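You operate a simulated robot arm through the tools that you are given. There is no shell and no other tool.

You run a simulated robot arm. Do the job below in one go: nothing can be reset, and whatever is moved stays where it is left.

TASK
Find the faulty bobbin with the checker and swap it for the one on the green peg.
Fine: step till it shows FAULT; that bobbin goes on the orange peg.
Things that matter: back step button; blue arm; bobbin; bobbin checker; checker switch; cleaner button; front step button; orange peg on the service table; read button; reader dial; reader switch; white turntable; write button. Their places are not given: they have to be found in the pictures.

The check looks at the end state, three seconds after you hand in, the way a careful person would. Anything else that was tipped, shoved, dropped, spilled or broken makes it a failure.

THE ROBOT
A 6-joint arm with a two-finger parallel gripper, fixed in place. Base frame: the origin is on the floor under the middle of its stand, x ahead of it, y to its left, z up. Readings come in mm, rad, newtons and seconds.
With the tool pointing down near the work surface it reaches from about 320 to 700 mm from the base axis. Its first joint turns from -2.897 to 2.897 rad. Payload 4.1 kg.
The tool frame sits at the grasp point between the pads (the TCP): z along the fingers, y along the line on which they close. The tips reach 23 mm beyond it. The gripper opens to 94 mm. The fingers are 38 mm wide and 10 mm thick; the gripper's body (54 by 96 mm) begins 39 mm behind the TCP.
Orientation is that of the tool frame in the base frame, as a unit quaternion [x, y, z, w]. With the fingers straight down and closing along the base's y, the tool's x points along the base's -x, its y along +y and its z along -z.

THE INTERFACE
- The arm moves only by the tool arm_command. Its argument "targets" is a list of rows, each an object (a shift or turn left out is 0, a gripper value left out holds the last) with "delta_rot": the turn, a rotation vector about the tool's x, y, z in rad, a list of three; "delta_pos": the shift along the tool's x, y, z in m, a list of three; "gripper": the closure, from 0 (fully open) to 1 (shut). In form: [{"delta_rot": [wx, wy, wz], "delta_pos": [dx, dy, dz], "gripper": gripper}, ...]. A call has 1 to 20 rows; each row shifts and turns the commanded pose from where the row before left it, along the tool's axes as they then stand. A row lasts 0.2 s, in which the tool goes at most 50 mm and 0.15 rad; a call with a longer step from one row to the next is refused whole, and so is a gripper value outside its range. Where a pose cannot be reached the arm comes as near as it can. A force on the tool above 40 N (or 10 N above the force at the start of the call, whichever is more), or a blocked arm, ends the call early, and 0.2 s more pass. Each finger travels about 45 mm/s and halts on what it meets, pressing with about 32 N; the grip force reading is that of the motor and also rises with nothing between the fingers. The clock runs only during rows and for 0.2 s after the last one: add rows that do not move to give the fingers time. The reply holds the time, the measured pose of the TCP, the force on the tool along the base axes, the opening and the grip force, in the units named above and with some noise, with the torque about the TCP (base axes, N m) and any sound that the robot's microphone picked up.
- Cameras (640 x 400 px; columns grow to the right, rows downward): "scene" is fixed at [206.3, 495.8, 1618.7]; the picture's right is [-0.51, -0.86, 0.00], its down [-0.85, 0.50, -0.15] and it looks along [0.13, -0.08, -0.99] (base axes); focal length 361 px, centre (320, 200). "wrist" rides on the gripper at [86, 16, -74] in the tool frame; the picture's right is [-0.18, 0.98, 0.00], its down [-0.58, -0.11, -0.81] and it looks along [-0.79, -0.15, 0.59] (tool axes); focal length 243 px, centre (320, 200).
- grab_frame(camera): a new picture of that camera. The clock stands still meanwhile.
- lift_body(by): slides the trunk up (or, below 0, down) by that many mm; the arm rides with it, the base frame stays. It gives what a move gives, with no picture.
- measure_at(camera, pixels): for up to 12 pixels [column, row] of the newest picture of that camera ("zoom" is the newest enlarged one), the place [x, y, z] in the base frame of the surface seen there, good to about 2 mm, but the place of the scene camera against the robot may be out by one fixed shift of up to 18 mm in any direction. The clock stands still meanwhile.
- inspect(camera, box): a new picture of the part [left, top, right, bottom] of that camera's present view, enlarged. The clock stands still meanwhile.
- finish_job(): hands the job in; it is judged then, once.

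Leave the gripper open and the arm clear of the work at the hand-in unless told otherwise.

The tools are called after "Call:" as name(argument=value, ...) on one line, values as JSON. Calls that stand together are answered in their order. arm_command: Moves the arm, as the interface text tells. Its arguments: {"type":"object","properties":{"targets":{"type":"array","items":{"type":"object","properties":{"delta_rot":{"type":"array","items":{"type":"number"}},"delta_pos":{"type":"array","items":{"type":"number"}},"gripper":{"type":"number"}}}}},"required":["targets"]} The other tools are called the same way: lift_body (by) moves the trunk up or down; grab_frame (camera) takes a picture; measure_at (camera, pixels) gives the place of the surface under pixels of a picture; inspect (camera, box) takes an enlarged picture of a part of a camera's view; finish_job () hands the job in.

At the start:

```text
clock: 0.0
ee_pos: [287.0, 321.1, 1169.9]
tool_rot: [0.0, 1.0, 0.001, 0.0]
contact_force: [0.6, -0.3, 0.4]
wrist_torque: [0.0, 0.0, -0.01]
gripper_width: 94.0
grasp_force: 0.0
trunk travel left (down, up): [-525.0, 65.0]
```

scene: 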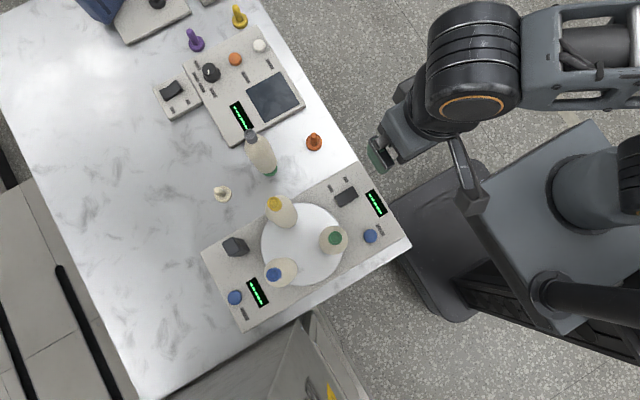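
wrist: 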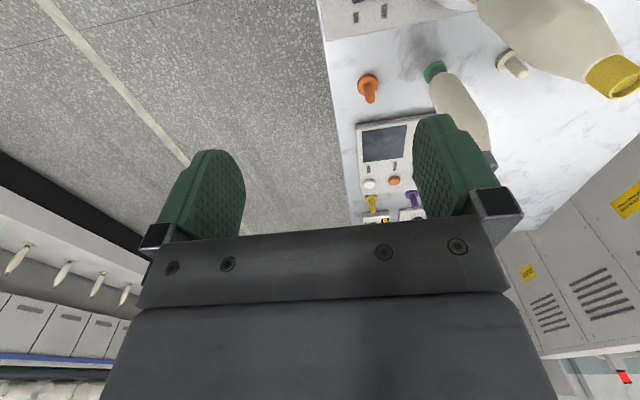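

I'll start by looking at the whole scene, enlarged, to find the pegs, the turntable, the checker and the buttons.

Call:
inspect(camera="scene", box=[190, 160, 420, 340])

Call:
inspect(camera="scene", box=[90, 0, 340, 160])

Call:
inspect(camera="wrist", box=[320, 0, 640, 200])

```text
2.22 times, centred on (305, 250) of scene
```

zoom: 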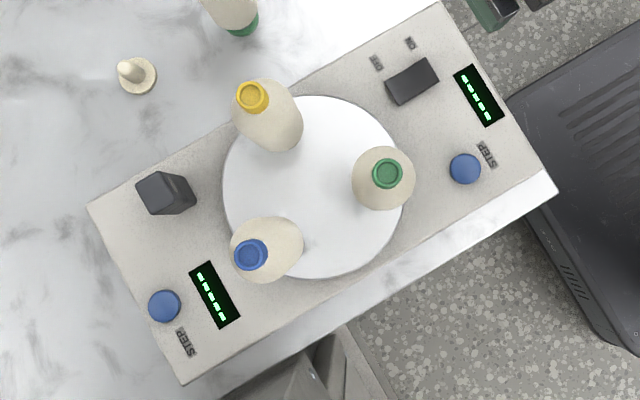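

```text
2.50 times, centred on (215, 80) of scene
```

zoom: 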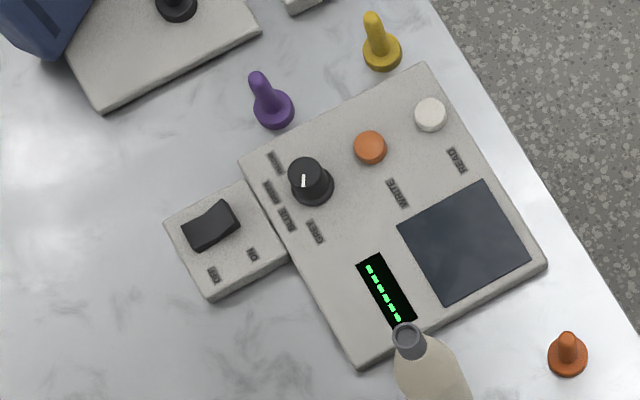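

```text
2.00 times, centred on (480, 100) of wrist
```

zoom: 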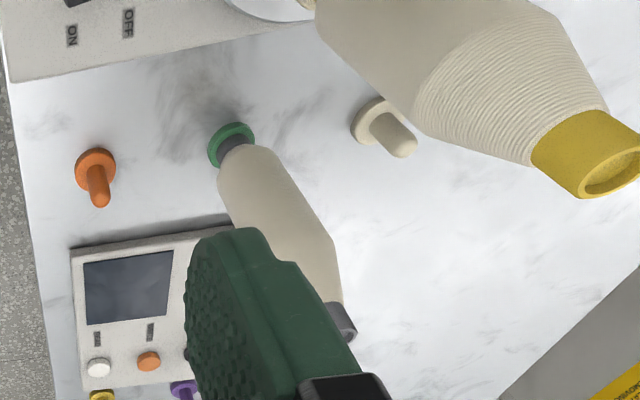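

The checker has a turntable with three bobbins (yellow, green and blue tops), two STEP buttons, a switch and two displays. The spare bobbin seems to stand on the green peg at about (265,155), and the orange peg is at (314,142). I'll measure key points in the scene picture.

Call:
grab_frame(camera="scene")

Call:
measure_at(camera="scene", pixels=[[314, 142], [222, 194], [251, 135], [272, 174], [274, 202], [335, 238], [274, 274], [302, 245], [370, 236], [235, 298], [346, 197], [235, 247]])

Call:
measure_at(camera="scene", pixels=[[376, 203], [258, 292], [410, 244], [243, 330], [203, 253], [362, 166], [300, 165], [200, 230], [330, 290], [236, 59], [260, 46], [172, 92]])

```text
taken
```

scene: 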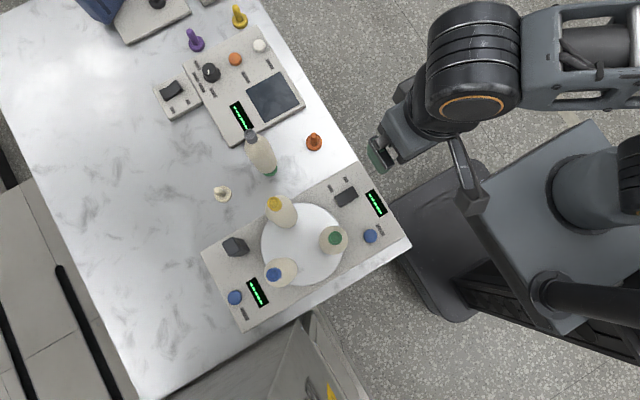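

```text
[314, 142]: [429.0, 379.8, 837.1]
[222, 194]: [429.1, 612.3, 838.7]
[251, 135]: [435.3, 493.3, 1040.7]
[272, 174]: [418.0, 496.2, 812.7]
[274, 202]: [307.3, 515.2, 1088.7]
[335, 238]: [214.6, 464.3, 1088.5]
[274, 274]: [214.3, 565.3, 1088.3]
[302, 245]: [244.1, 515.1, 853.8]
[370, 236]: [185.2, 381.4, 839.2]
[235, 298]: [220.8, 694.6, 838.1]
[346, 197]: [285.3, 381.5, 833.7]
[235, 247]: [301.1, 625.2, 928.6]
```

```text
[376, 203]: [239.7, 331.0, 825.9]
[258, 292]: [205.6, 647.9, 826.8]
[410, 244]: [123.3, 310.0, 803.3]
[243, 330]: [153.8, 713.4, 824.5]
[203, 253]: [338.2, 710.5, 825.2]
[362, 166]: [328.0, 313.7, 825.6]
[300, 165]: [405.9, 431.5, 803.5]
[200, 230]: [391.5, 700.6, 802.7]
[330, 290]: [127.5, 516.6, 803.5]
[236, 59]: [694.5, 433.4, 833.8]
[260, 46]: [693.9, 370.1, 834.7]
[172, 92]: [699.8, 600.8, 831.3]
```

Table top is at about z 803, the turntable at 854, and the bobbins' tops are near 1088. Next I'll measure the same features in the wrist picture, to find the fixed shift of the scene camera.

Call:
grab_frame(camera="wrist")

Call:
measure_at(camera="wrist", pixels=[[370, 98], [367, 79], [434, 70], [369, 184], [394, 180], [384, 11], [356, 17], [518, 70], [500, 58], [618, 73], [385, 140], [400, 130]])

Call:
inspect(camera="wrist", box=[340, 40, 500, 140])

Call:
inspect(camera="scene", box=[200, 120, 340, 210])

```text
taken
```

wrist: 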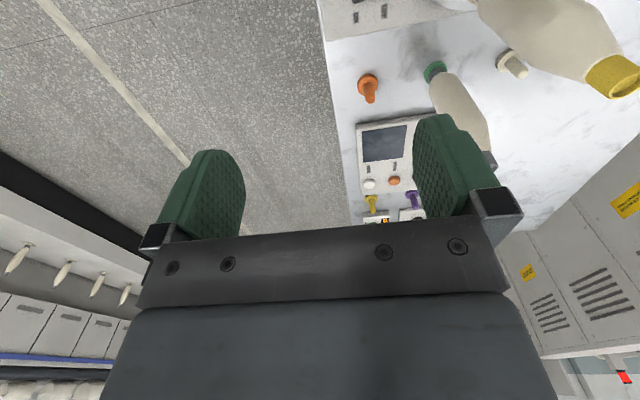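

```text
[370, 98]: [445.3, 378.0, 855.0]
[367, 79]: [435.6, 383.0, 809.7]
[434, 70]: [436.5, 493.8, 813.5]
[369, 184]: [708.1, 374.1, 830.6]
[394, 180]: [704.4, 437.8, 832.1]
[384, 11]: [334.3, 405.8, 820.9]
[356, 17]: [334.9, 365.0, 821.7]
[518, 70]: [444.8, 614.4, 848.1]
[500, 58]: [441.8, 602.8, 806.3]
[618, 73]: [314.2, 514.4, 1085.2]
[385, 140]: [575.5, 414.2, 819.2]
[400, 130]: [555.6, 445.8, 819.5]
```

```text
4.00 times, centred on (420, 90) of wrist
```

zoom: 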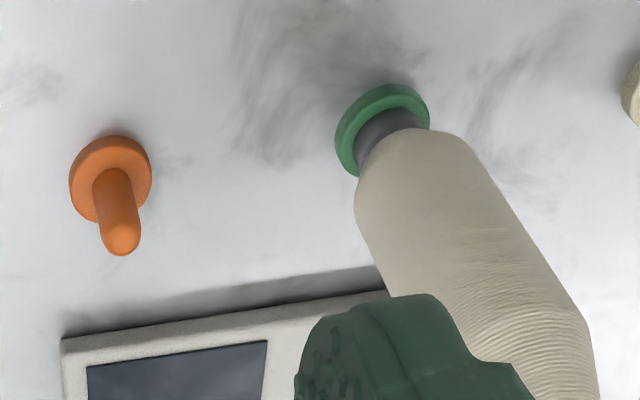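

```text
4.44 times, centred on (270, 165) of scene
```

zoom: 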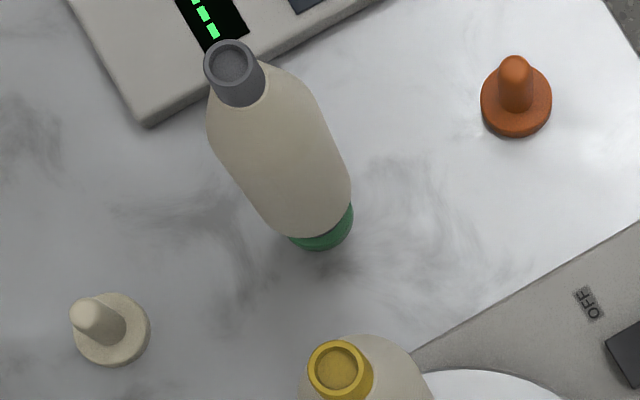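

The wrist readings differ from the scene readings by roughly (+11, +4, -3) mm. Now I'll look closely at the checker's switch and its labels, the STEP buttons and the checker head.

Call:
inspect(camera="scene", box=[320, 165, 400, 215])

Call:
inspect(camera="scene", box=[210, 225, 290, 325])

Call:
inspect(camera="scene", box=[60, 0, 220, 100])

```text
8.00 times, centred on (360, 190) of scene
```

zoom: 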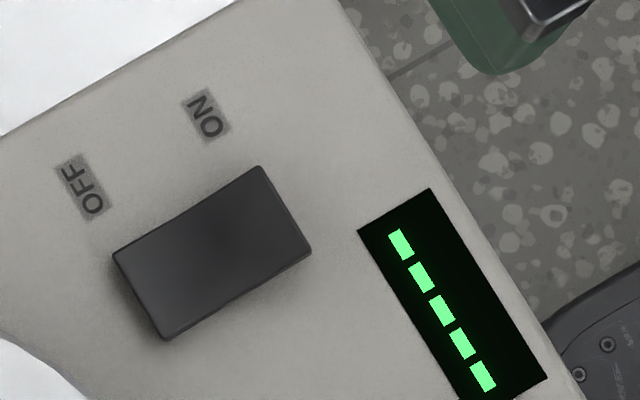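

```text
4.00 times, centred on (250, 275) of scene
```

zoom: 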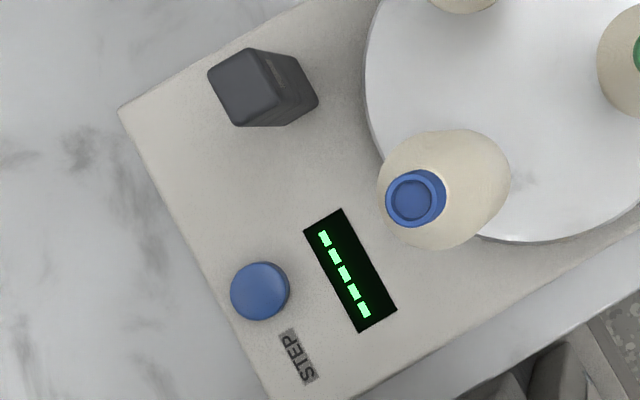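

```text
4.00 times, centred on (140, 50) of scene
```

zoom: 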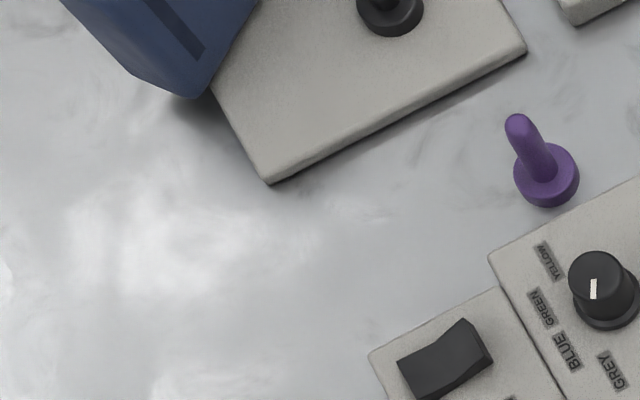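

The rocker switch is at (346,197), with ON towards the robot side and OFF towards the turntable. To pin down the scene shift, I'll measure the reader's screen corners in both cameras through enlarged pictures.

Call:
inspect(camera="scene", box=[200, 30, 328, 110])

```text
5.00 times, centred on (264, 70) of scene
```

zoom: 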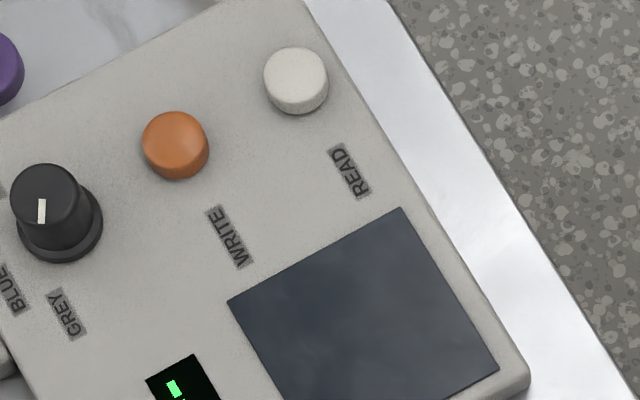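

Call:
measure_at(camera="zoom", pixels=[[229, 301], [400, 209], [497, 370], [295, 75], [174, 140], [348, 171], [229, 237]])

Call:
inspect(camera="wrist", box=[340, 110, 436, 200])

```text
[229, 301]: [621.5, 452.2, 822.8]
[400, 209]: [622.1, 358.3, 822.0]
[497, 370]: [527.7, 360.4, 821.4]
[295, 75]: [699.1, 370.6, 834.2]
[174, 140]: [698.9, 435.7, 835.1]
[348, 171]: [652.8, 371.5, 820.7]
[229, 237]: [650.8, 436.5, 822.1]
```

```text
4.44 times, centred on (388, 155) of wrist
```

zoom: 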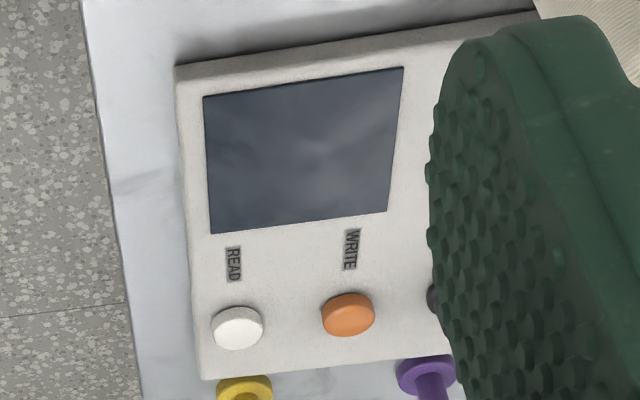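

Call:
measure_at(camera="zoom", pixels=[[386, 211], [212, 233], [203, 97], [403, 68], [239, 326], [348, 312], [234, 265], [351, 250]])

```text
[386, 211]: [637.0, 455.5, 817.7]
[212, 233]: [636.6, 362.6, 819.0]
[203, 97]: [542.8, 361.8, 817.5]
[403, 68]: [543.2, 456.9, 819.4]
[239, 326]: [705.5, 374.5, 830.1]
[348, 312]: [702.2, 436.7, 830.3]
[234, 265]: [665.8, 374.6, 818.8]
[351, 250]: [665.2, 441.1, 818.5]
```

The scene shift is consistent: true = scene + (14.5, 3.3, -3.5). Next I'll measure the rocker switch's two ends and the front STEP button in an enlarged picture.

Call:
inspect(camera="scene", box=[320, 170, 416, 260])

```text
4.44 times, centred on (368, 215) of scene
```

zoom: 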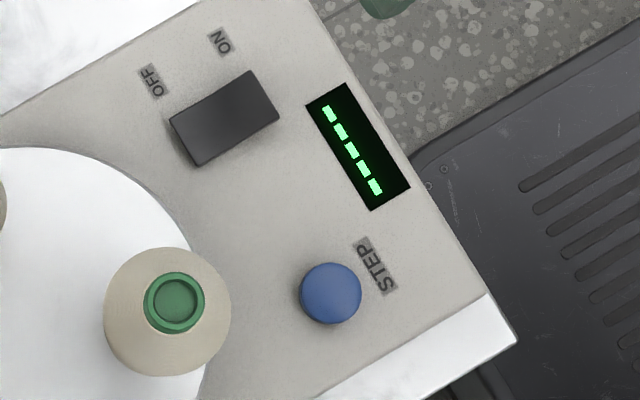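

Call:
measure_at(camera="zoom", pixels=[[185, 135], [200, 128], [215, 122], [230, 114], [245, 105], [262, 97], [268, 93], [331, 293], [175, 299], [167, 311], [140, 330], [350, 147]])

```text
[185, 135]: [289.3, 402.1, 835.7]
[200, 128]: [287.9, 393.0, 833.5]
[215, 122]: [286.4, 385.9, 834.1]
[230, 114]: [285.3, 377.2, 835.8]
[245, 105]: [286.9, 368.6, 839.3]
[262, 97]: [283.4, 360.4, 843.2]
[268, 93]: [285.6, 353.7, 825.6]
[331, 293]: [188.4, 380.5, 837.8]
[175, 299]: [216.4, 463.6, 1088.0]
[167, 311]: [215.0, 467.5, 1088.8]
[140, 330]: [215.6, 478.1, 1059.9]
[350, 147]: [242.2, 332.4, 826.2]
```

The rocker's ON end (y about 364 true) stands up at z about 840, so it's OFF now. I'll close the gripper and move above that end, to (300, 362), staying high for now.

Call:
arm_command(targets=[{"delta_pos": [-0.0065, 0.02, 0], "gripper": 1}, {"delta_pos": [-0.0065, 0.021, 0.0], "gripper": 1}, {"delta_pos": [0, 0, 0.03]}, {"delta_pos": [0, 0, 0.03]}, {"delta_pos": [0, 0, 0.03]}, {"delta_pos": [0, 0, 0.03]}, {"delta_pos": [0, 0, 0.03]}, {"delta_pos": [0, 0, 0.03]}, {"delta_pos": [0, 0, 0]}])

Call:
grab_frame(camera="scene")

Call:
grab_frame(camera="wrist")

```text
clock: 2.0
ee_pos: [298.8, 362.0, 989.7]
tool_rot: [0.0, 1.0, 0.0, 0.0]
contact_force: [0.1, -0.2, 0.3]
wrist_torque: [0.02, 0.01, -0.01]
gripper_width: 0.0
grasp_force: 32.0
trunk travel left (down, up): [-525.0, 65.0]
```

```text
taken
```

scene: 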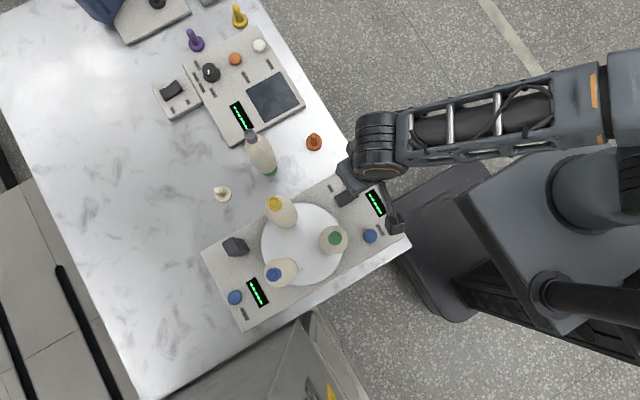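

```text
taken
```

wrist: 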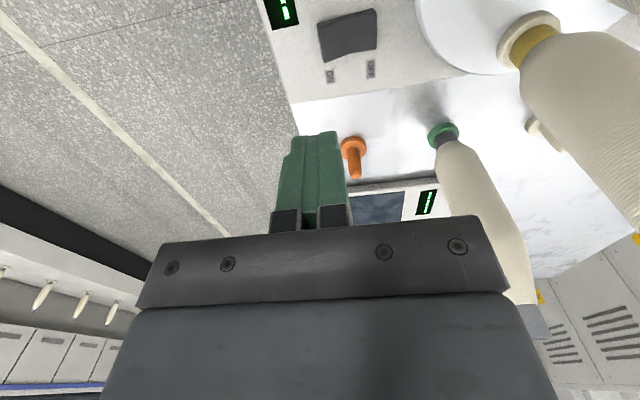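

The arm tracks well. The rocker shows in the wrist picture at about (348,35), so I'll measure it there to confirm where the ON end is.

Call:
measure_at(camera="wrist", pixels=[[325, 42], [322, 25], [330, 38], [340, 35], [350, 32], [362, 28], [372, 20], [376, 45], [318, 58], [330, 76], [371, 69], [541, 33]])

Call:
inspect(camera="wrist", box=[240, 0, 560, 200])

```text
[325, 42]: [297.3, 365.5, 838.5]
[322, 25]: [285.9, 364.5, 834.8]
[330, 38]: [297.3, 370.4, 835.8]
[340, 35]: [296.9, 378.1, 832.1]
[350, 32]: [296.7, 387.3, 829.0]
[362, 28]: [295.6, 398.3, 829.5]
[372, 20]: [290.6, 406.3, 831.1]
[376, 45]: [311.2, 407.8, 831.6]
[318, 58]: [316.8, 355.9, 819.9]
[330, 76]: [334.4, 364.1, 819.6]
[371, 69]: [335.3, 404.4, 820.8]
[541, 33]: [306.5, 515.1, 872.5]
```

```text
2.00 times, centred on (400, 100) of wrist
```

zoom: 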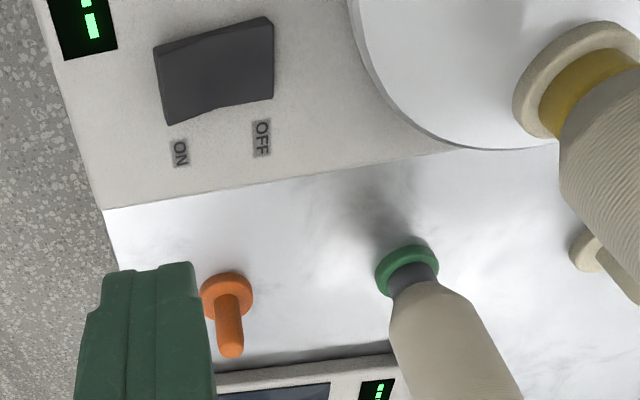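

The ON end is near (298, 365, 838). I'll lower the closed fingers there, with small steps near contact.

Call:
arm_command(targets=[{"delta_pos": [0.001, 0.003, 0.03]}, {"delta_pos": [0, 0, 0.03]}, {"delta_pos": [0, 0, 0.03]}, {"delta_pos": [0, 0, 0.02]}, {"delta_pos": [0, 0, 0.008]}, {"delta_pos": [0, 0, 0.004]}, {"delta_pos": [0, 0, 0.004]}, {"delta_pos": [0, 0, 0.004]}, {"delta_pos": [0, 0, 0.004]}, {"delta_pos": [0, 0, 0.003]}])

```text
clock: 4.3
ee_pos: [297.8, 365.5, 857.3]
tool_rot: [0.001, 1.0, 0.004, 0.002]
contact_force: [-5.6, -11.0, 25.7]
wrist_torque: [0.02, 0.44, 0.2]
gripper_width: 0.0
grasp_force: 32.1
trunk travel left (down, up): [-525.0, 65.0]
stopped in row 10: the force on the tool passed its limit at 43 N (the readings are from after the stop); the commanded pose is now the measured one
```

The press met over 40 N at z 857. I'll rise 100 mm and look at the displays.

Call:
arm_command(targets=[{"delta_pos": [0, 0, -0.02]}, {"delta_pos": [0, 0, -0.04]}, {"delta_pos": [0, 0, -0.04]}, {"delta_pos": [0, 0, 0]}])

Call:
inspect(camera="scene", box=[190, 160, 420, 340])

Call:
inspect(camera="wrist", box=[240, 0, 560, 200])

```text
clock: 5.3
ee_pos: [297.8, 364.3, 955.9]
tool_rot: [0.0, 1.0, 0.002, 0.002]
contact_force: [0.0, -0.5, 0.6]
wrist_torque: [0.01, -0.02, 0.01]
gripper_width: 0.1
grasp_force: 31.9
trunk travel left (down, up): [-525.0, 65.0]
```

```text
2.22 times, centred on (305, 250) of scene
```

zoom: 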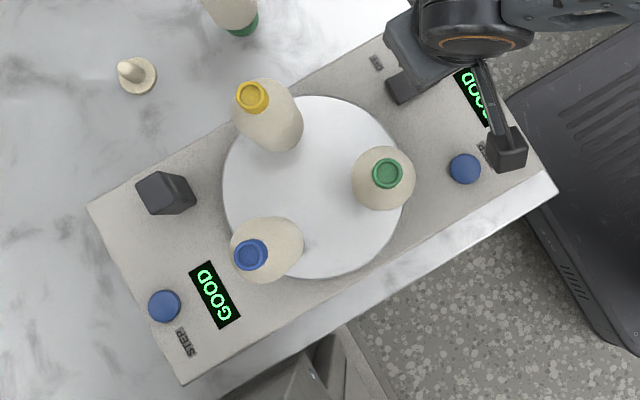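

```text
2.00 times, centred on (400, 100) of wrist
```

zoom: 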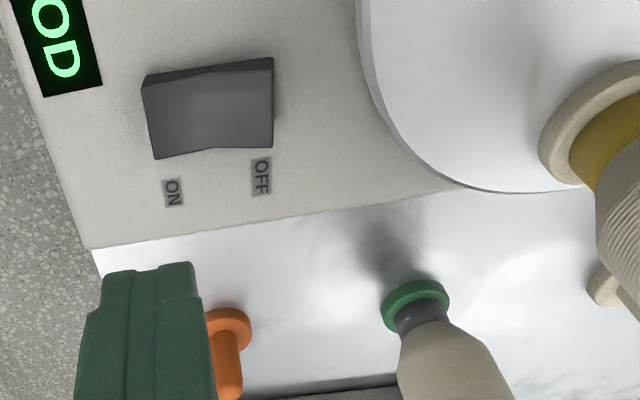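

Both displays now read GOOD, so the checker is on. Now I'll turn the tool by -90° about its axis, so the gripper's narrow side faces the green-top bobbin, and move over the front STEP button at about (203, 384).

Call:
arm_command(targets=[{"delta_rot": [0, 0, -0.1428]}, {"delta_rot": [0, 0, -0.1428]}, {"delta_rot": [0, 0, -0.1428]}, {"delta_rot": [0, 0, -0.1428]}, {"delta_rot": [0, 0, -0.1428]}, {"delta_rot": [0, 0, -0.1428]}, {"delta_rot": [0, 0, -0.1428]}, {"delta_rot": [0, 0, -0.1428]}, {"delta_rot": [0, 0, -0.1428]}, {"delta_rot": [0, 0, -0.1428]}, {"delta_rot": [0, 0, -0.1428]}, {"delta_pos": [0, 0, 0]}])

Call:
grab_frame(camera="wrist")

Call:
grab_frame(camera="scene")

```text
clock: 7.9
ee_pos: [299.6, 366.3, 954.0]
tool_rot: [-0.707, 0.707, 0.0, 0.004]
contact_force: [0.1, -0.3, 0.4]
wrist_torque: [-0.02, -0.01, -0.02]
gripper_width: 0.1
grasp_force: 32.2
trunk travel left (down, up): [-525.0, 65.0]
```

```text
taken
```

wrist: 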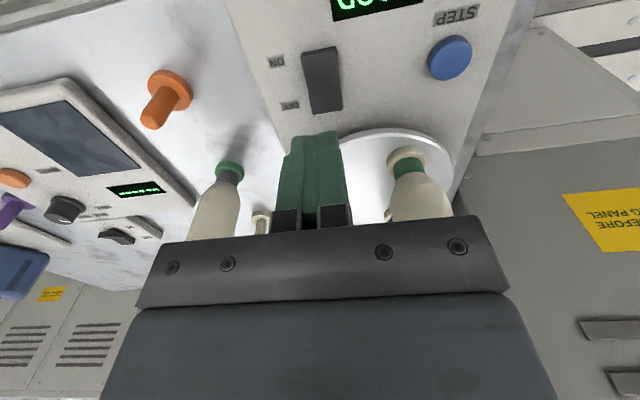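

```text
taken
```

scene: 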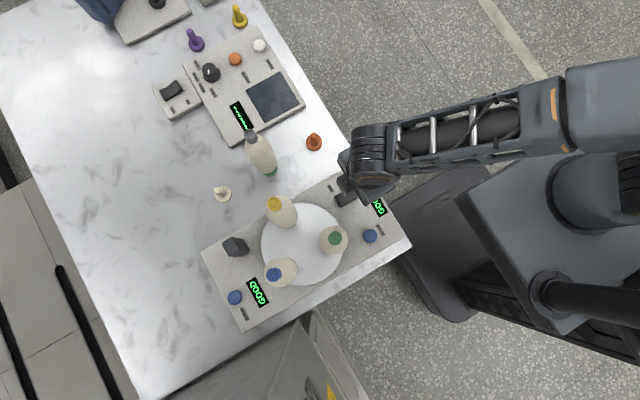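

The STEP button is at (450,58) in the wrist picture. I'll measure it along with the green-top bobbin and the orange peg.

Call:
measure_at(camera="wrist", pixels=[[450, 55], [438, 50], [464, 50], [450, 44], [450, 68], [405, 160], [425, 185], [155, 110], [165, 82], [229, 168]])

```text
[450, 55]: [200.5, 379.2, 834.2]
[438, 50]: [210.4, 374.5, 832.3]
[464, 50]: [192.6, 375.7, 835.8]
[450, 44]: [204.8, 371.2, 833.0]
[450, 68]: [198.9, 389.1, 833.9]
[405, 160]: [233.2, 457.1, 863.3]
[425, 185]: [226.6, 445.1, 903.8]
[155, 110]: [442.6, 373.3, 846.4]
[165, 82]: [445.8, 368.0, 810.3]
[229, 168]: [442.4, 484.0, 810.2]
```

The button centre is near (201, 383, 834). Before going down I want to know how big and how low the wrist link above the gripper is, so I'll measure it in the scene picture.

Call:
measure_at(camera="scene", pixels=[[370, 135], [370, 155], [370, 175], [352, 160], [388, 165], [358, 185], [345, 190], [420, 135], [420, 160], [500, 120], [370, 190], [350, 175]])

Call:
inspect(camera="scene", box=[300, 100, 460, 220])

```text
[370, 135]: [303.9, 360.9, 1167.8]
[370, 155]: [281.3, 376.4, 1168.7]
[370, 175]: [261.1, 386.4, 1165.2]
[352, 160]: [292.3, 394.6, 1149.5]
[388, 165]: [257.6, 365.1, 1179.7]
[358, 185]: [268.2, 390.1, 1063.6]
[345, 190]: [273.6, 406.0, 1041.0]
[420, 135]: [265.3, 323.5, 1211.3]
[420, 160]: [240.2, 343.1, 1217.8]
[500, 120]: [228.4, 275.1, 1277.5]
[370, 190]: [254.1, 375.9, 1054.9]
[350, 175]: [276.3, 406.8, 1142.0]
```

```text
3.33 times, centred on (380, 160) of scene
```

zoom: 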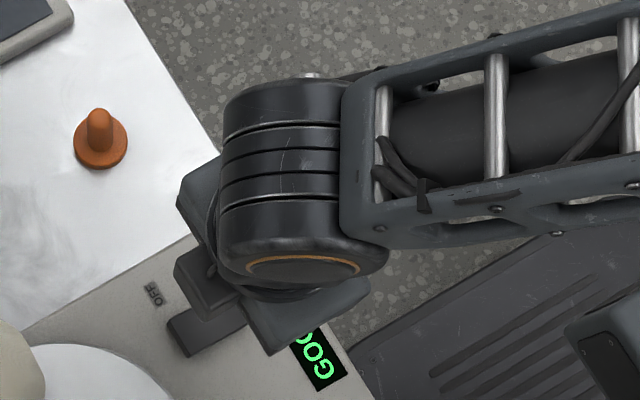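

The wrist drum reaches about 211 mm above the TCP. I'll move over the button at the present height and check the clearance to the green-top bobbin.

Call:
arm_command(targets=[{"delta_pos": [-0.003, 0.02, 0]}, {"delta_pos": [-0.003, 0.02, 0]}, {"delta_pos": [-0.003, 0.02, 0]}, {"delta_pos": [-0.003, 0.02, 0]}, {"delta_pos": [-0.004, 0.018, 0]}, {"delta_pos": [0, 0, 0]}])

Call:
grab_frame(camera="wrist")

Call:
inspect(camera="scene", box=[260, 140, 452, 260])

```text
clock: 9.3
ee_pos: [199.9, 383.0, 953.9]
tool_rot: [-0.707, 0.707, 0.001, 0.003]
contact_force: [0.3, 0.0, 0.2]
wrist_torque: [0.0, 0.01, -0.01]
gripper_width: 0.0
grasp_force: 32.3
trunk travel left (down, up): [-525.0, 65.0]
```

```text
taken
```

wrist: 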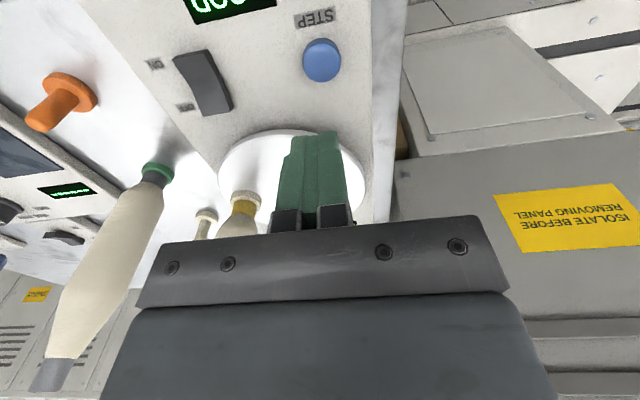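

```text
3.33 times, centred on (356, 200) of scene
```

zoom: 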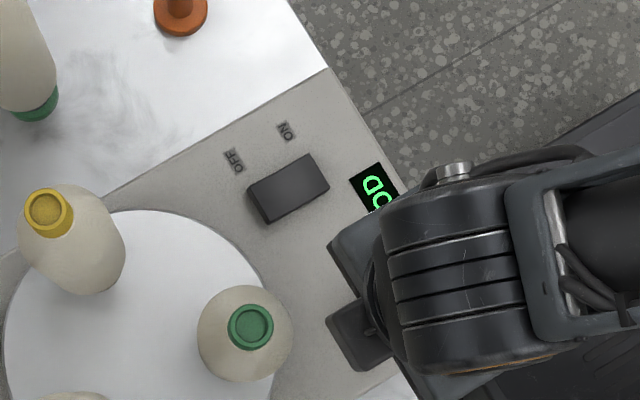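

The clearance looks fine, and I'll press the button slightly off-centre towards the robot, at about (197, 374), to keep more room from the turning bobbins. I'll descend with small steps at the end, then come straight up.

Call:
arm_command(targets=[{"delta_pos": [0.009, 0.003, 0.0]}, {"delta_pos": [0, 0, 0.03]}, {"delta_pos": [0, 0, 0.03]}, {"delta_pos": [0, 0, 0.025]}, {"delta_pos": [0, 0, 0.008]}, {"delta_pos": [0, 0, 0.003]}, {"delta_pos": [0, 0, 0.003]}, {"delta_pos": [0, 0, 0.002]}, {"delta_pos": [0, 0, 0.002]}])

```text
clock: 11.3
ee_pos: [198.7, 374.1, 852.8]
tool_rot: [-0.706, 0.708, 0.002, 0.004]
contact_force: [0.3, -2.6, 12.2]
wrist_torque: [-0.02, -0.04, -0.02]
gripper_width: 0.0
grasp_force: 31.4
trunk travel left (down, up): [-525.0, 65.0]
heard: click
```

A click: the button went in. I'll rise and look at the turntable and the displays.

Call:
arm_command(targets=[{"delta_pos": [0, 0, -0.01]}, {"delta_pos": [0, 0, -0.02]}, {"delta_pos": [0, 0, 0]}])

Call:
inspect(camera="scene", box=[190, 160, 420, 340])

```text
clock: 12.1
ee_pos: [198.1, 373.3, 882.2]
tool_rot: [-0.707, 0.708, 0.0, 0.003]
contact_force: [-0.4, -0.6, 0.5]
wrist_torque: [0.01, -0.01, -0.02]
gripper_width: 0.0
grasp_force: 31.9
trunk travel left (down, up): [-525.0, 65.0]
```

```text
2.22 times, centred on (305, 250) of scene
```

zoom: 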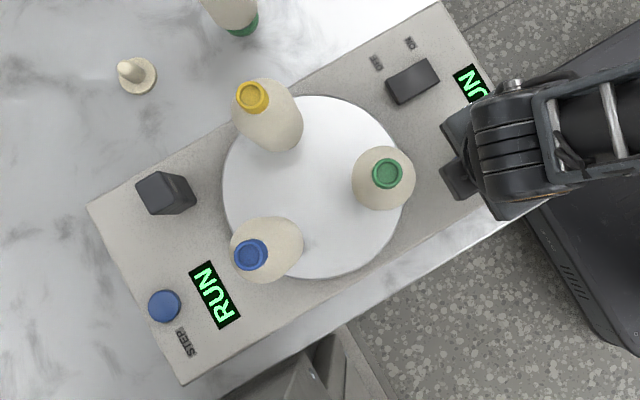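

Both displays read RUN. I'll wait in place and look again.

Call:
arm_command(targets=[{"delta_pos": [0, 0, 0]}, {"delta_pos": [0, 0, 0]}, {"delta_pos": [0, 0, 0]}, {"delta_pos": [0, 0, 0]}])

Call:
inspect(camera="scene", box=[190, 160, 420, 340])

```text
clock: 13.1
ee_pos: [198.4, 372.8, 880.7]
tool_rot: [-0.706, 0.708, 0.001, 0.004]
contact_force: [0.3, -0.6, -0.3]
wrist_torque: [0.03, 0.01, 0.02]
gripper_width: 0.2
grasp_force: 31.8
trunk travel left (down, up): [-525.0, 65.0]
```

```text
2.22 times, centred on (305, 250) of scene
```

zoom: 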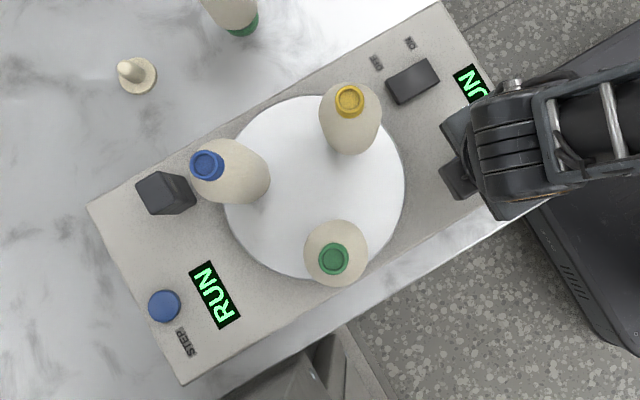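

The turntable is turning. I'll keep waiting until RUN ends.

Call:
arm_command(targets=[{"delta_pos": [0, 0, 0]}, {"delta_pos": [0, 0, 0]}, {"delta_pos": [0, 0, 0]}, {"delta_pos": [0, 0, 0]}])

Call:
inspect(camera="scene", box=[190, 160, 420, 340])

```text
clock: 14.1
ee_pos: [198.7, 373.0, 881.0]
tool_rot: [-0.706, 0.708, 0.001, 0.002]
contact_force: [0.3, -0.1, -0.6]
wrist_torque: [-0.01, -0.01, -0.03]
gripper_width: 0.0
grasp_force: 31.3
trunk travel left (down, up): [-525.0, 65.0]
```

```text
2.22 times, centred on (305, 250) of scene
```

zoom: 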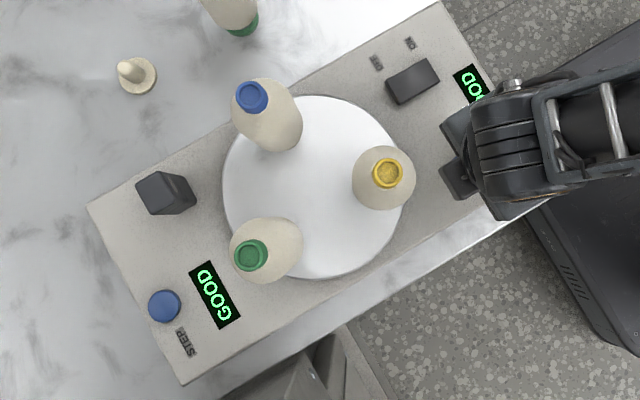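

The step is 120° and the table stopped with blue at the upper-left station, green at the lower-left and yellow at the right. It still reads GOOD. I need to know which station the checker head looks at, so I'll zoom in on the black head at (235,247).

Call:
inspect(camera="scene", box=[215, 225, 279, 265])

Call:
grab_frame(camera="wrist")

```text
10.00 times, centred on (247, 245) of scene
```

zoom: 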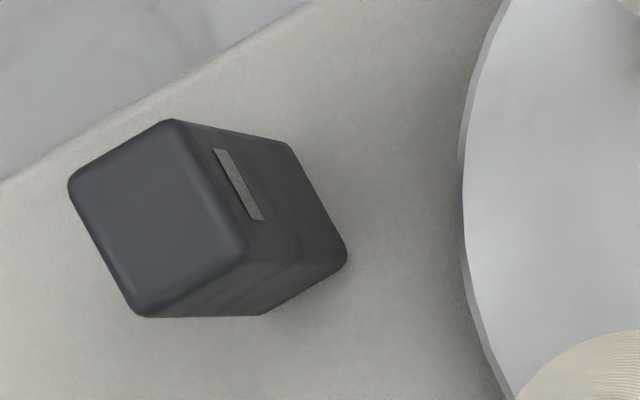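

```text
taken
```

wrist: 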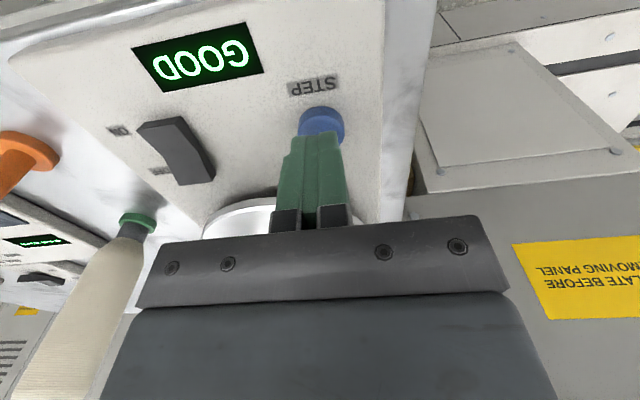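

The head's labelled face points along -y. I'll measure the box corners to see which station it lines up with.

Call:
inspect(camera="scene", box=[215, 190, 335, 290])

```text
4.00 times, centred on (275, 240) of scene
```

zoom: 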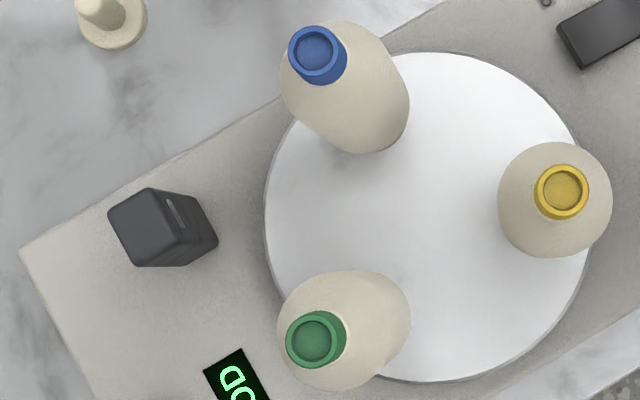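

Call:
measure_at(camera="zoom", pixels=[[112, 213], [150, 190], [179, 240], [140, 262], [145, 226], [215, 240], [314, 50], [315, 340], [562, 192], [174, 215], [188, 262]])

```text
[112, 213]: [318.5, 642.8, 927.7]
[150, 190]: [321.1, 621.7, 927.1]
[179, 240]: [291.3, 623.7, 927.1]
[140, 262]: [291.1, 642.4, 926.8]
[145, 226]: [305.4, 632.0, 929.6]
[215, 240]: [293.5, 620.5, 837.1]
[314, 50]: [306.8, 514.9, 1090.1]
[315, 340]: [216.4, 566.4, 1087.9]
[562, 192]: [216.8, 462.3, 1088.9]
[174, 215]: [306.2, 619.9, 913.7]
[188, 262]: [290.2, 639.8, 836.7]
```

The head's x (306) matches the upper-left station's x (306.8), so it looks along -y at that station. Yellow and blue have both tested GOOD there. I'll press STEP again.

Call:
arm_command(targets=[{"delta_pos": [0, 0, 0.02]}, {"delta_pos": [0, 0, 0.003]}, {"delta_pos": [0, 0, 0.003]}, {"delta_pos": [0, 0, 0.002]}, {"delta_pos": [0, 0, 0.001]}, {"delta_pos": [0, 0, -0.009]}, {"delta_pos": [0, 0, -0.02]}, {"delta_pos": [0, 0, 0]}, {"delta_pos": [0, 0, 0]}, {"delta_pos": [0, 0, 0]}, {"delta_pos": [0, 0, 0]}, {"delta_pos": [0, 0, 0]}, {"delta_pos": [0, 0, 0]}, {"delta_pos": [0, 0, 0]}, {"delta_pos": [0, 0, 0]}, {"delta_pos": [0, 0, 0]}, {"delta_pos": [0, 0, 0]}])

Call:
inspect(camera="scene", box=[190, 160, 420, 340])

```text
clock: 17.7
ee_pos: [198.0, 374.1, 881.3]
tool_rot: [-0.707, 0.708, 0.001, 0.003]
contact_force: [-0.4, 0.2, 0.5]
wrist_torque: [0.02, -0.02, 0.03]
gripper_width: 0.0
grasp_force: 31.9
trunk travel left (down, up): [-525.0, 65.0]
heard: click
```

```text
2.22 times, centred on (305, 250) of scene
```

zoom: 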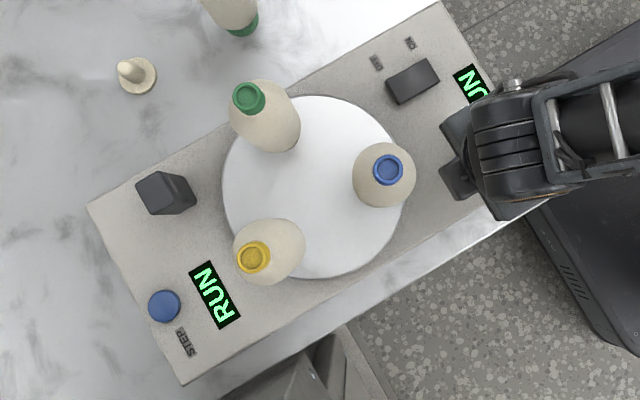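

Nearly there, with green arriving at the checked station. I'll wait a little longer.

Call:
arm_command(targets=[{"delta_pos": [0, 0, 0]}, {"delta_pos": [0, 0, 0]}, {"delta_pos": [0, 0, 0]}, {"delta_pos": [0, 0, 0]}, {"delta_pos": [0, 0, 0]}])

Call:
inspect(camera="scene", box=[190, 160, 420, 340])

```text
clock: 18.9
ee_pos: [197.6, 372.8, 881.4]
tool_rot: [-0.706, 0.708, 0.001, 0.003]
contact_force: [0.2, 0.6, 0.0]
wrist_torque: [0.01, 0.01, -0.01]
gripper_width: 0.1
grasp_force: 31.9
trunk travel left (down, up): [-525.0, 65.0]
```

```text
2.22 times, centred on (305, 250) of scene
```

zoom: 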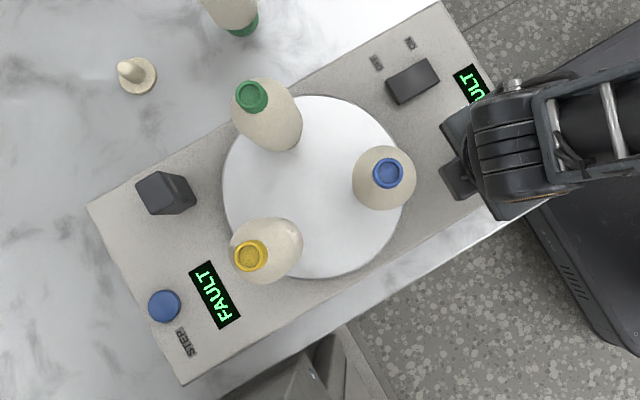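

The display reads FAULT with the green-top bobbin at the station in front of the head. I'll go up and look with the wrist camera, both to confirm the head's facing side and to see the bobbin's shape.

Call:
arm_command(targets=[{"delta_pos": [0, 0, -0.03]}, {"delta_pos": [0, 0, -0.04]}, {"delta_pos": [0, 0, -0.04]}, {"delta_pos": [0, 0, -0.04]}, {"delta_pos": [0, 0, -0.04]}, {"delta_pos": [0, 0, -0.04]}, {"delta_pos": [0, 0, -0.04]}, {"delta_pos": [0, 0, -0.03]}, {"delta_pos": [0, 0, -0.02], "gripper": 0}, {"delta_pos": [0, 0, 0]}, {"delta_pos": [0, 0, 0]}, {"delta_pos": [0, 0, 0]}, {"delta_pos": [0, 0, 0]}, {"delta_pos": [0, 0, 0]}])

Call:
grab_frame(camera="wrist")

Call:
grab_frame(camera="scene")

```text
clock: 21.9
ee_pos: [196.5, 372.3, 1201.6]
tool_rot: [-0.707, 0.707, 0.001, 0.003]
contact_force: [-0.2, 0.9, 0.3]
wrist_torque: [0.01, 0.01, 0.0]
gripper_width: 94.0
grasp_force: 0.1
trunk travel left (down, up): [-525.0, 65.0]
```

```text
taken
```

wrist: 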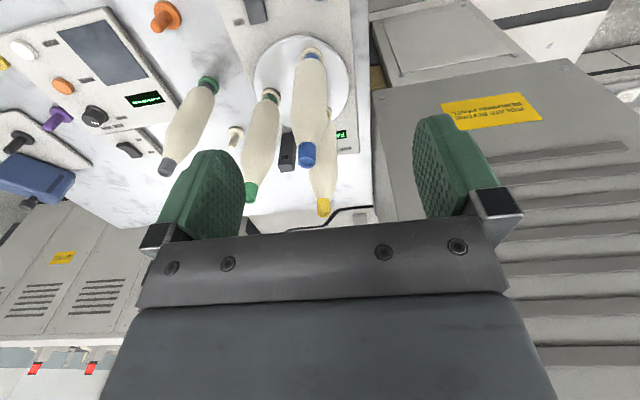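

```text
taken
```

scene: 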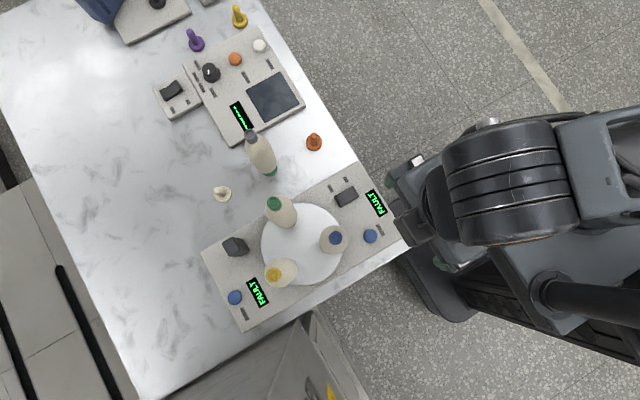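

Call:
inspect(camera="wrist", box=[220, 60, 380, 220])

Call:
inspect(camera="wrist", box=[130, 60, 258, 210])

```text
2.50 times, centred on (300, 140) of wrist
```

zoom: 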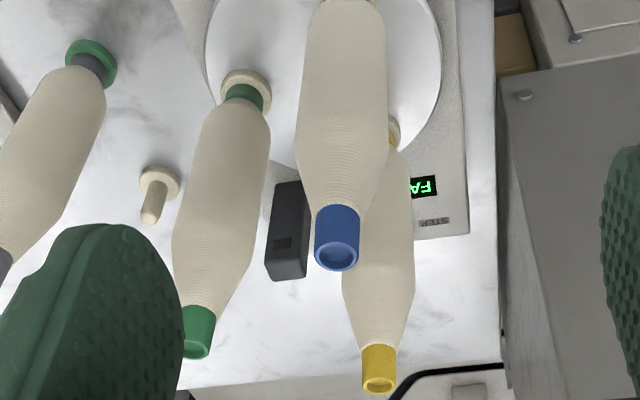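

```text
2.67 times, centred on (194, 135) of wrist
```

zoom: 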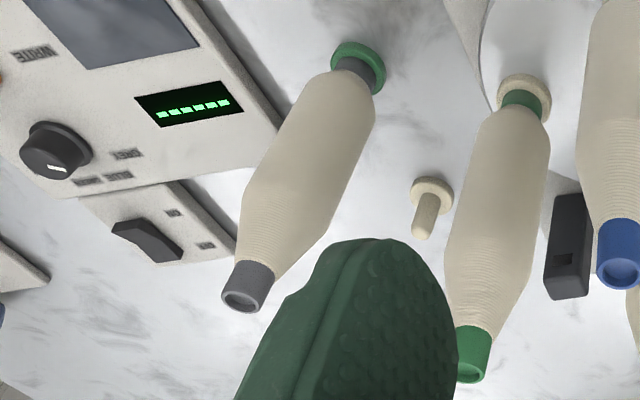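

The head's window faces -y, straight at the station where the green-top bobbin stands, so green is the faulty one. Next I'll measure the bobbin's profile: tube top, tube/yarn junction, body and base.

Call:
inspect(camera="wrist", box=[220, 60, 380, 220])

Call:
measure_at(camera="zoom", pixels=[[336, 240], [338, 215], [336, 200], [336, 170], [336, 130], [336, 80], [336, 30], [200, 330], [202, 312], [208, 295], [215, 250], [245, 97]])

Call:
measure_at(camera="zoom", pixels=[[316, 235], [358, 235], [302, 130], [386, 130], [315, 190], [368, 190], [190, 345], [212, 335], [175, 240], [255, 240], [246, 75], [318, 268]])

```text
2.50 times, centred on (300, 140) of wrist
```

zoom: 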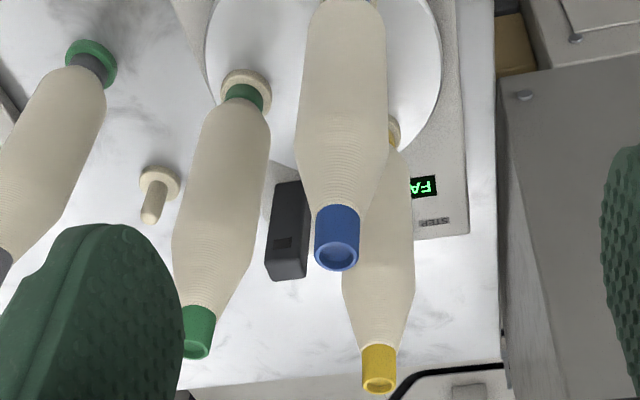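

```text
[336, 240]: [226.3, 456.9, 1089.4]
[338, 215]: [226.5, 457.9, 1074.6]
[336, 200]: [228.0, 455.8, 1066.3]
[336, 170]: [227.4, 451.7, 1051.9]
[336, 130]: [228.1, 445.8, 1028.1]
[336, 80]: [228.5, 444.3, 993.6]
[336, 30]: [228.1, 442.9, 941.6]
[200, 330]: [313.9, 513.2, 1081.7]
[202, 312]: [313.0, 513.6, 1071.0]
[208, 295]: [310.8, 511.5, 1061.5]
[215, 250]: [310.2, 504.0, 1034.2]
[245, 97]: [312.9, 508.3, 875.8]
```

```text
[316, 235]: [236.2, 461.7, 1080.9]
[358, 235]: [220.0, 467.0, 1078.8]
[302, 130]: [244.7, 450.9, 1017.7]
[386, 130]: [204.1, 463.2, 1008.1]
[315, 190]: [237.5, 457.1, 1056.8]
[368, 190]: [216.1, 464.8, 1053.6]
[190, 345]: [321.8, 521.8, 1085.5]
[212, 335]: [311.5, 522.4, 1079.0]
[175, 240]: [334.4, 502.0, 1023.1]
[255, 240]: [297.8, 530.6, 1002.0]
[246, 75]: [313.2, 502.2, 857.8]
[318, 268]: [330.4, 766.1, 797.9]
```

The tube is exposed between z of about 1067 and 1085, with a cone below and a body of about 50 mm diameter. I'll zoom in on the tube top and the orange peg to get their centres and diameters.

Call:
inspect(camera="scene", box=[258, 185, 306, 230])

Call:
measure_at(camera="zoom", pixels=[[216, 250], [165, 230], [270, 270], [240, 215], [190, 290], [215, 200], [215, 300]])

Call:
inspect(camera="scene", box=[298, 125, 330, 155])

Call:
measure_at(camera="zoom", pixels=[[320, 200], [320, 160], [320, 260], [240, 250], [400, 250], [320, 310]])

```text
8.89 times, centred on (282, 208) of scene
```

zoom: 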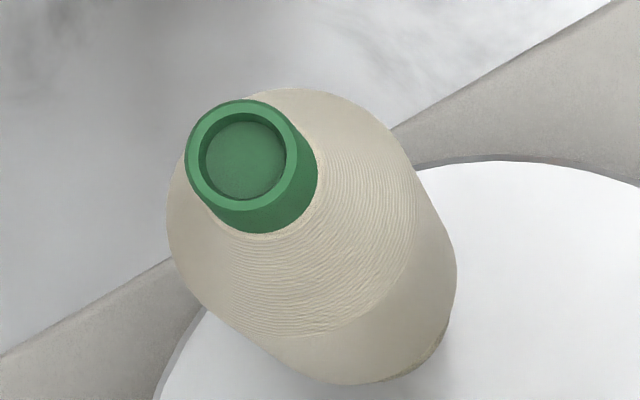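

```text
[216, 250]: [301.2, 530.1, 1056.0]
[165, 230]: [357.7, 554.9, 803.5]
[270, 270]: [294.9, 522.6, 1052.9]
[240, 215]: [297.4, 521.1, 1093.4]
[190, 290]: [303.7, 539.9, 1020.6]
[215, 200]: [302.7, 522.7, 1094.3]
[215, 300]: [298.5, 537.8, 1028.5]
```

```text
13.33 times, centred on (314, 140) of scene
```

zoom: 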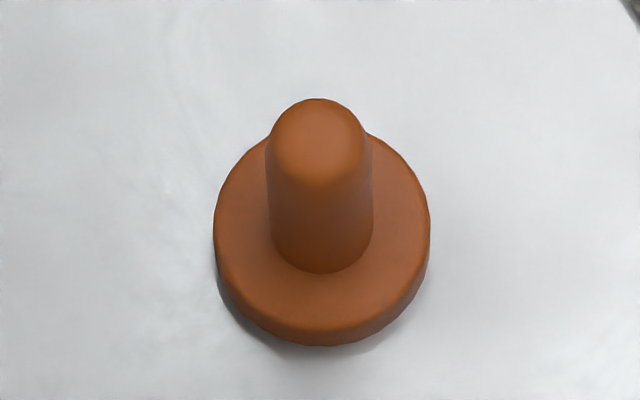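

```text
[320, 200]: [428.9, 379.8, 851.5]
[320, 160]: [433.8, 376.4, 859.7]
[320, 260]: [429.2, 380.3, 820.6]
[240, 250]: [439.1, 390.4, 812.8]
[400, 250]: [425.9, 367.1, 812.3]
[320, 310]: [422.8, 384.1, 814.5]
```

The pegs have a pin of about 16 mm and a disc of about 36 mm. The bobbin tube is about 19 mm at the top. I'll move the open gripper high, towards the green-top bobbin, for a closer wrist view and precise centre measurements.

Call:
arm_command(targets=[{"delta_pos": [-0.0136, -0.0247, 0.004]}, {"delta_pos": [-0.0136, -0.0247, 0.004]}, {"delta_pos": [-0.0136, -0.0247, 0.004]}, {"delta_pos": [-0.0136, -0.0247, 0.004]}, {"delta_pos": [-0.0136, -0.0247, 0.004]}, {"delta_pos": [0, 0, 0]}, {"delta_pos": [0, 0, 0]}])

Call:
grab_frame(camera="wrist")

Call:
grab_frame(camera="scene")

```text
clock: 23.5
ee_pos: [321.7, 439.9, 1182.6]
tool_rot: [-0.706, 0.708, 0.001, 0.004]
contact_force: [0.1, 0.3, 0.0]
wrist_torque: [0.01, 0.02, -0.01]
gripper_width: 93.9
grasp_force: 0.0
trunk travel left (down, up): [-525.0, 65.0]
```

```text
taken
```

wrist: 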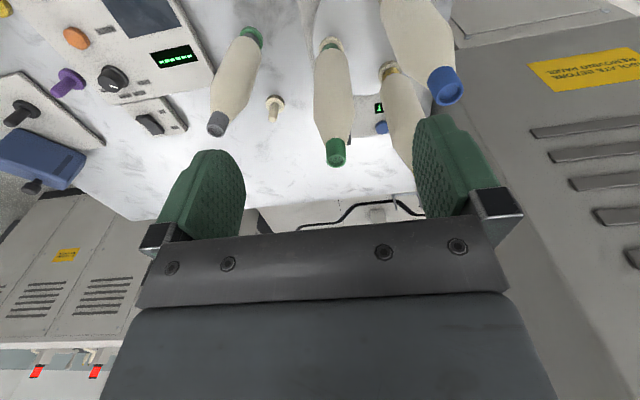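

```text
taken
```

scene: 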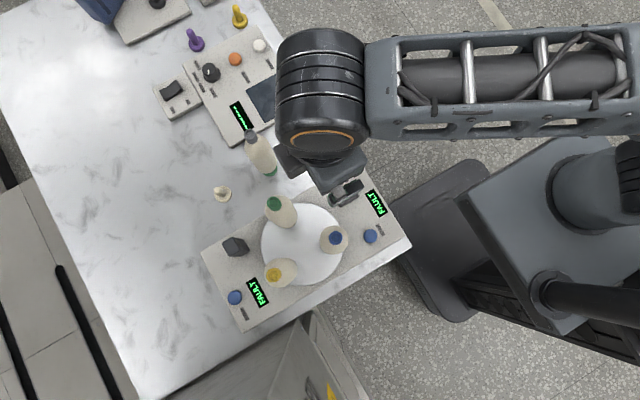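

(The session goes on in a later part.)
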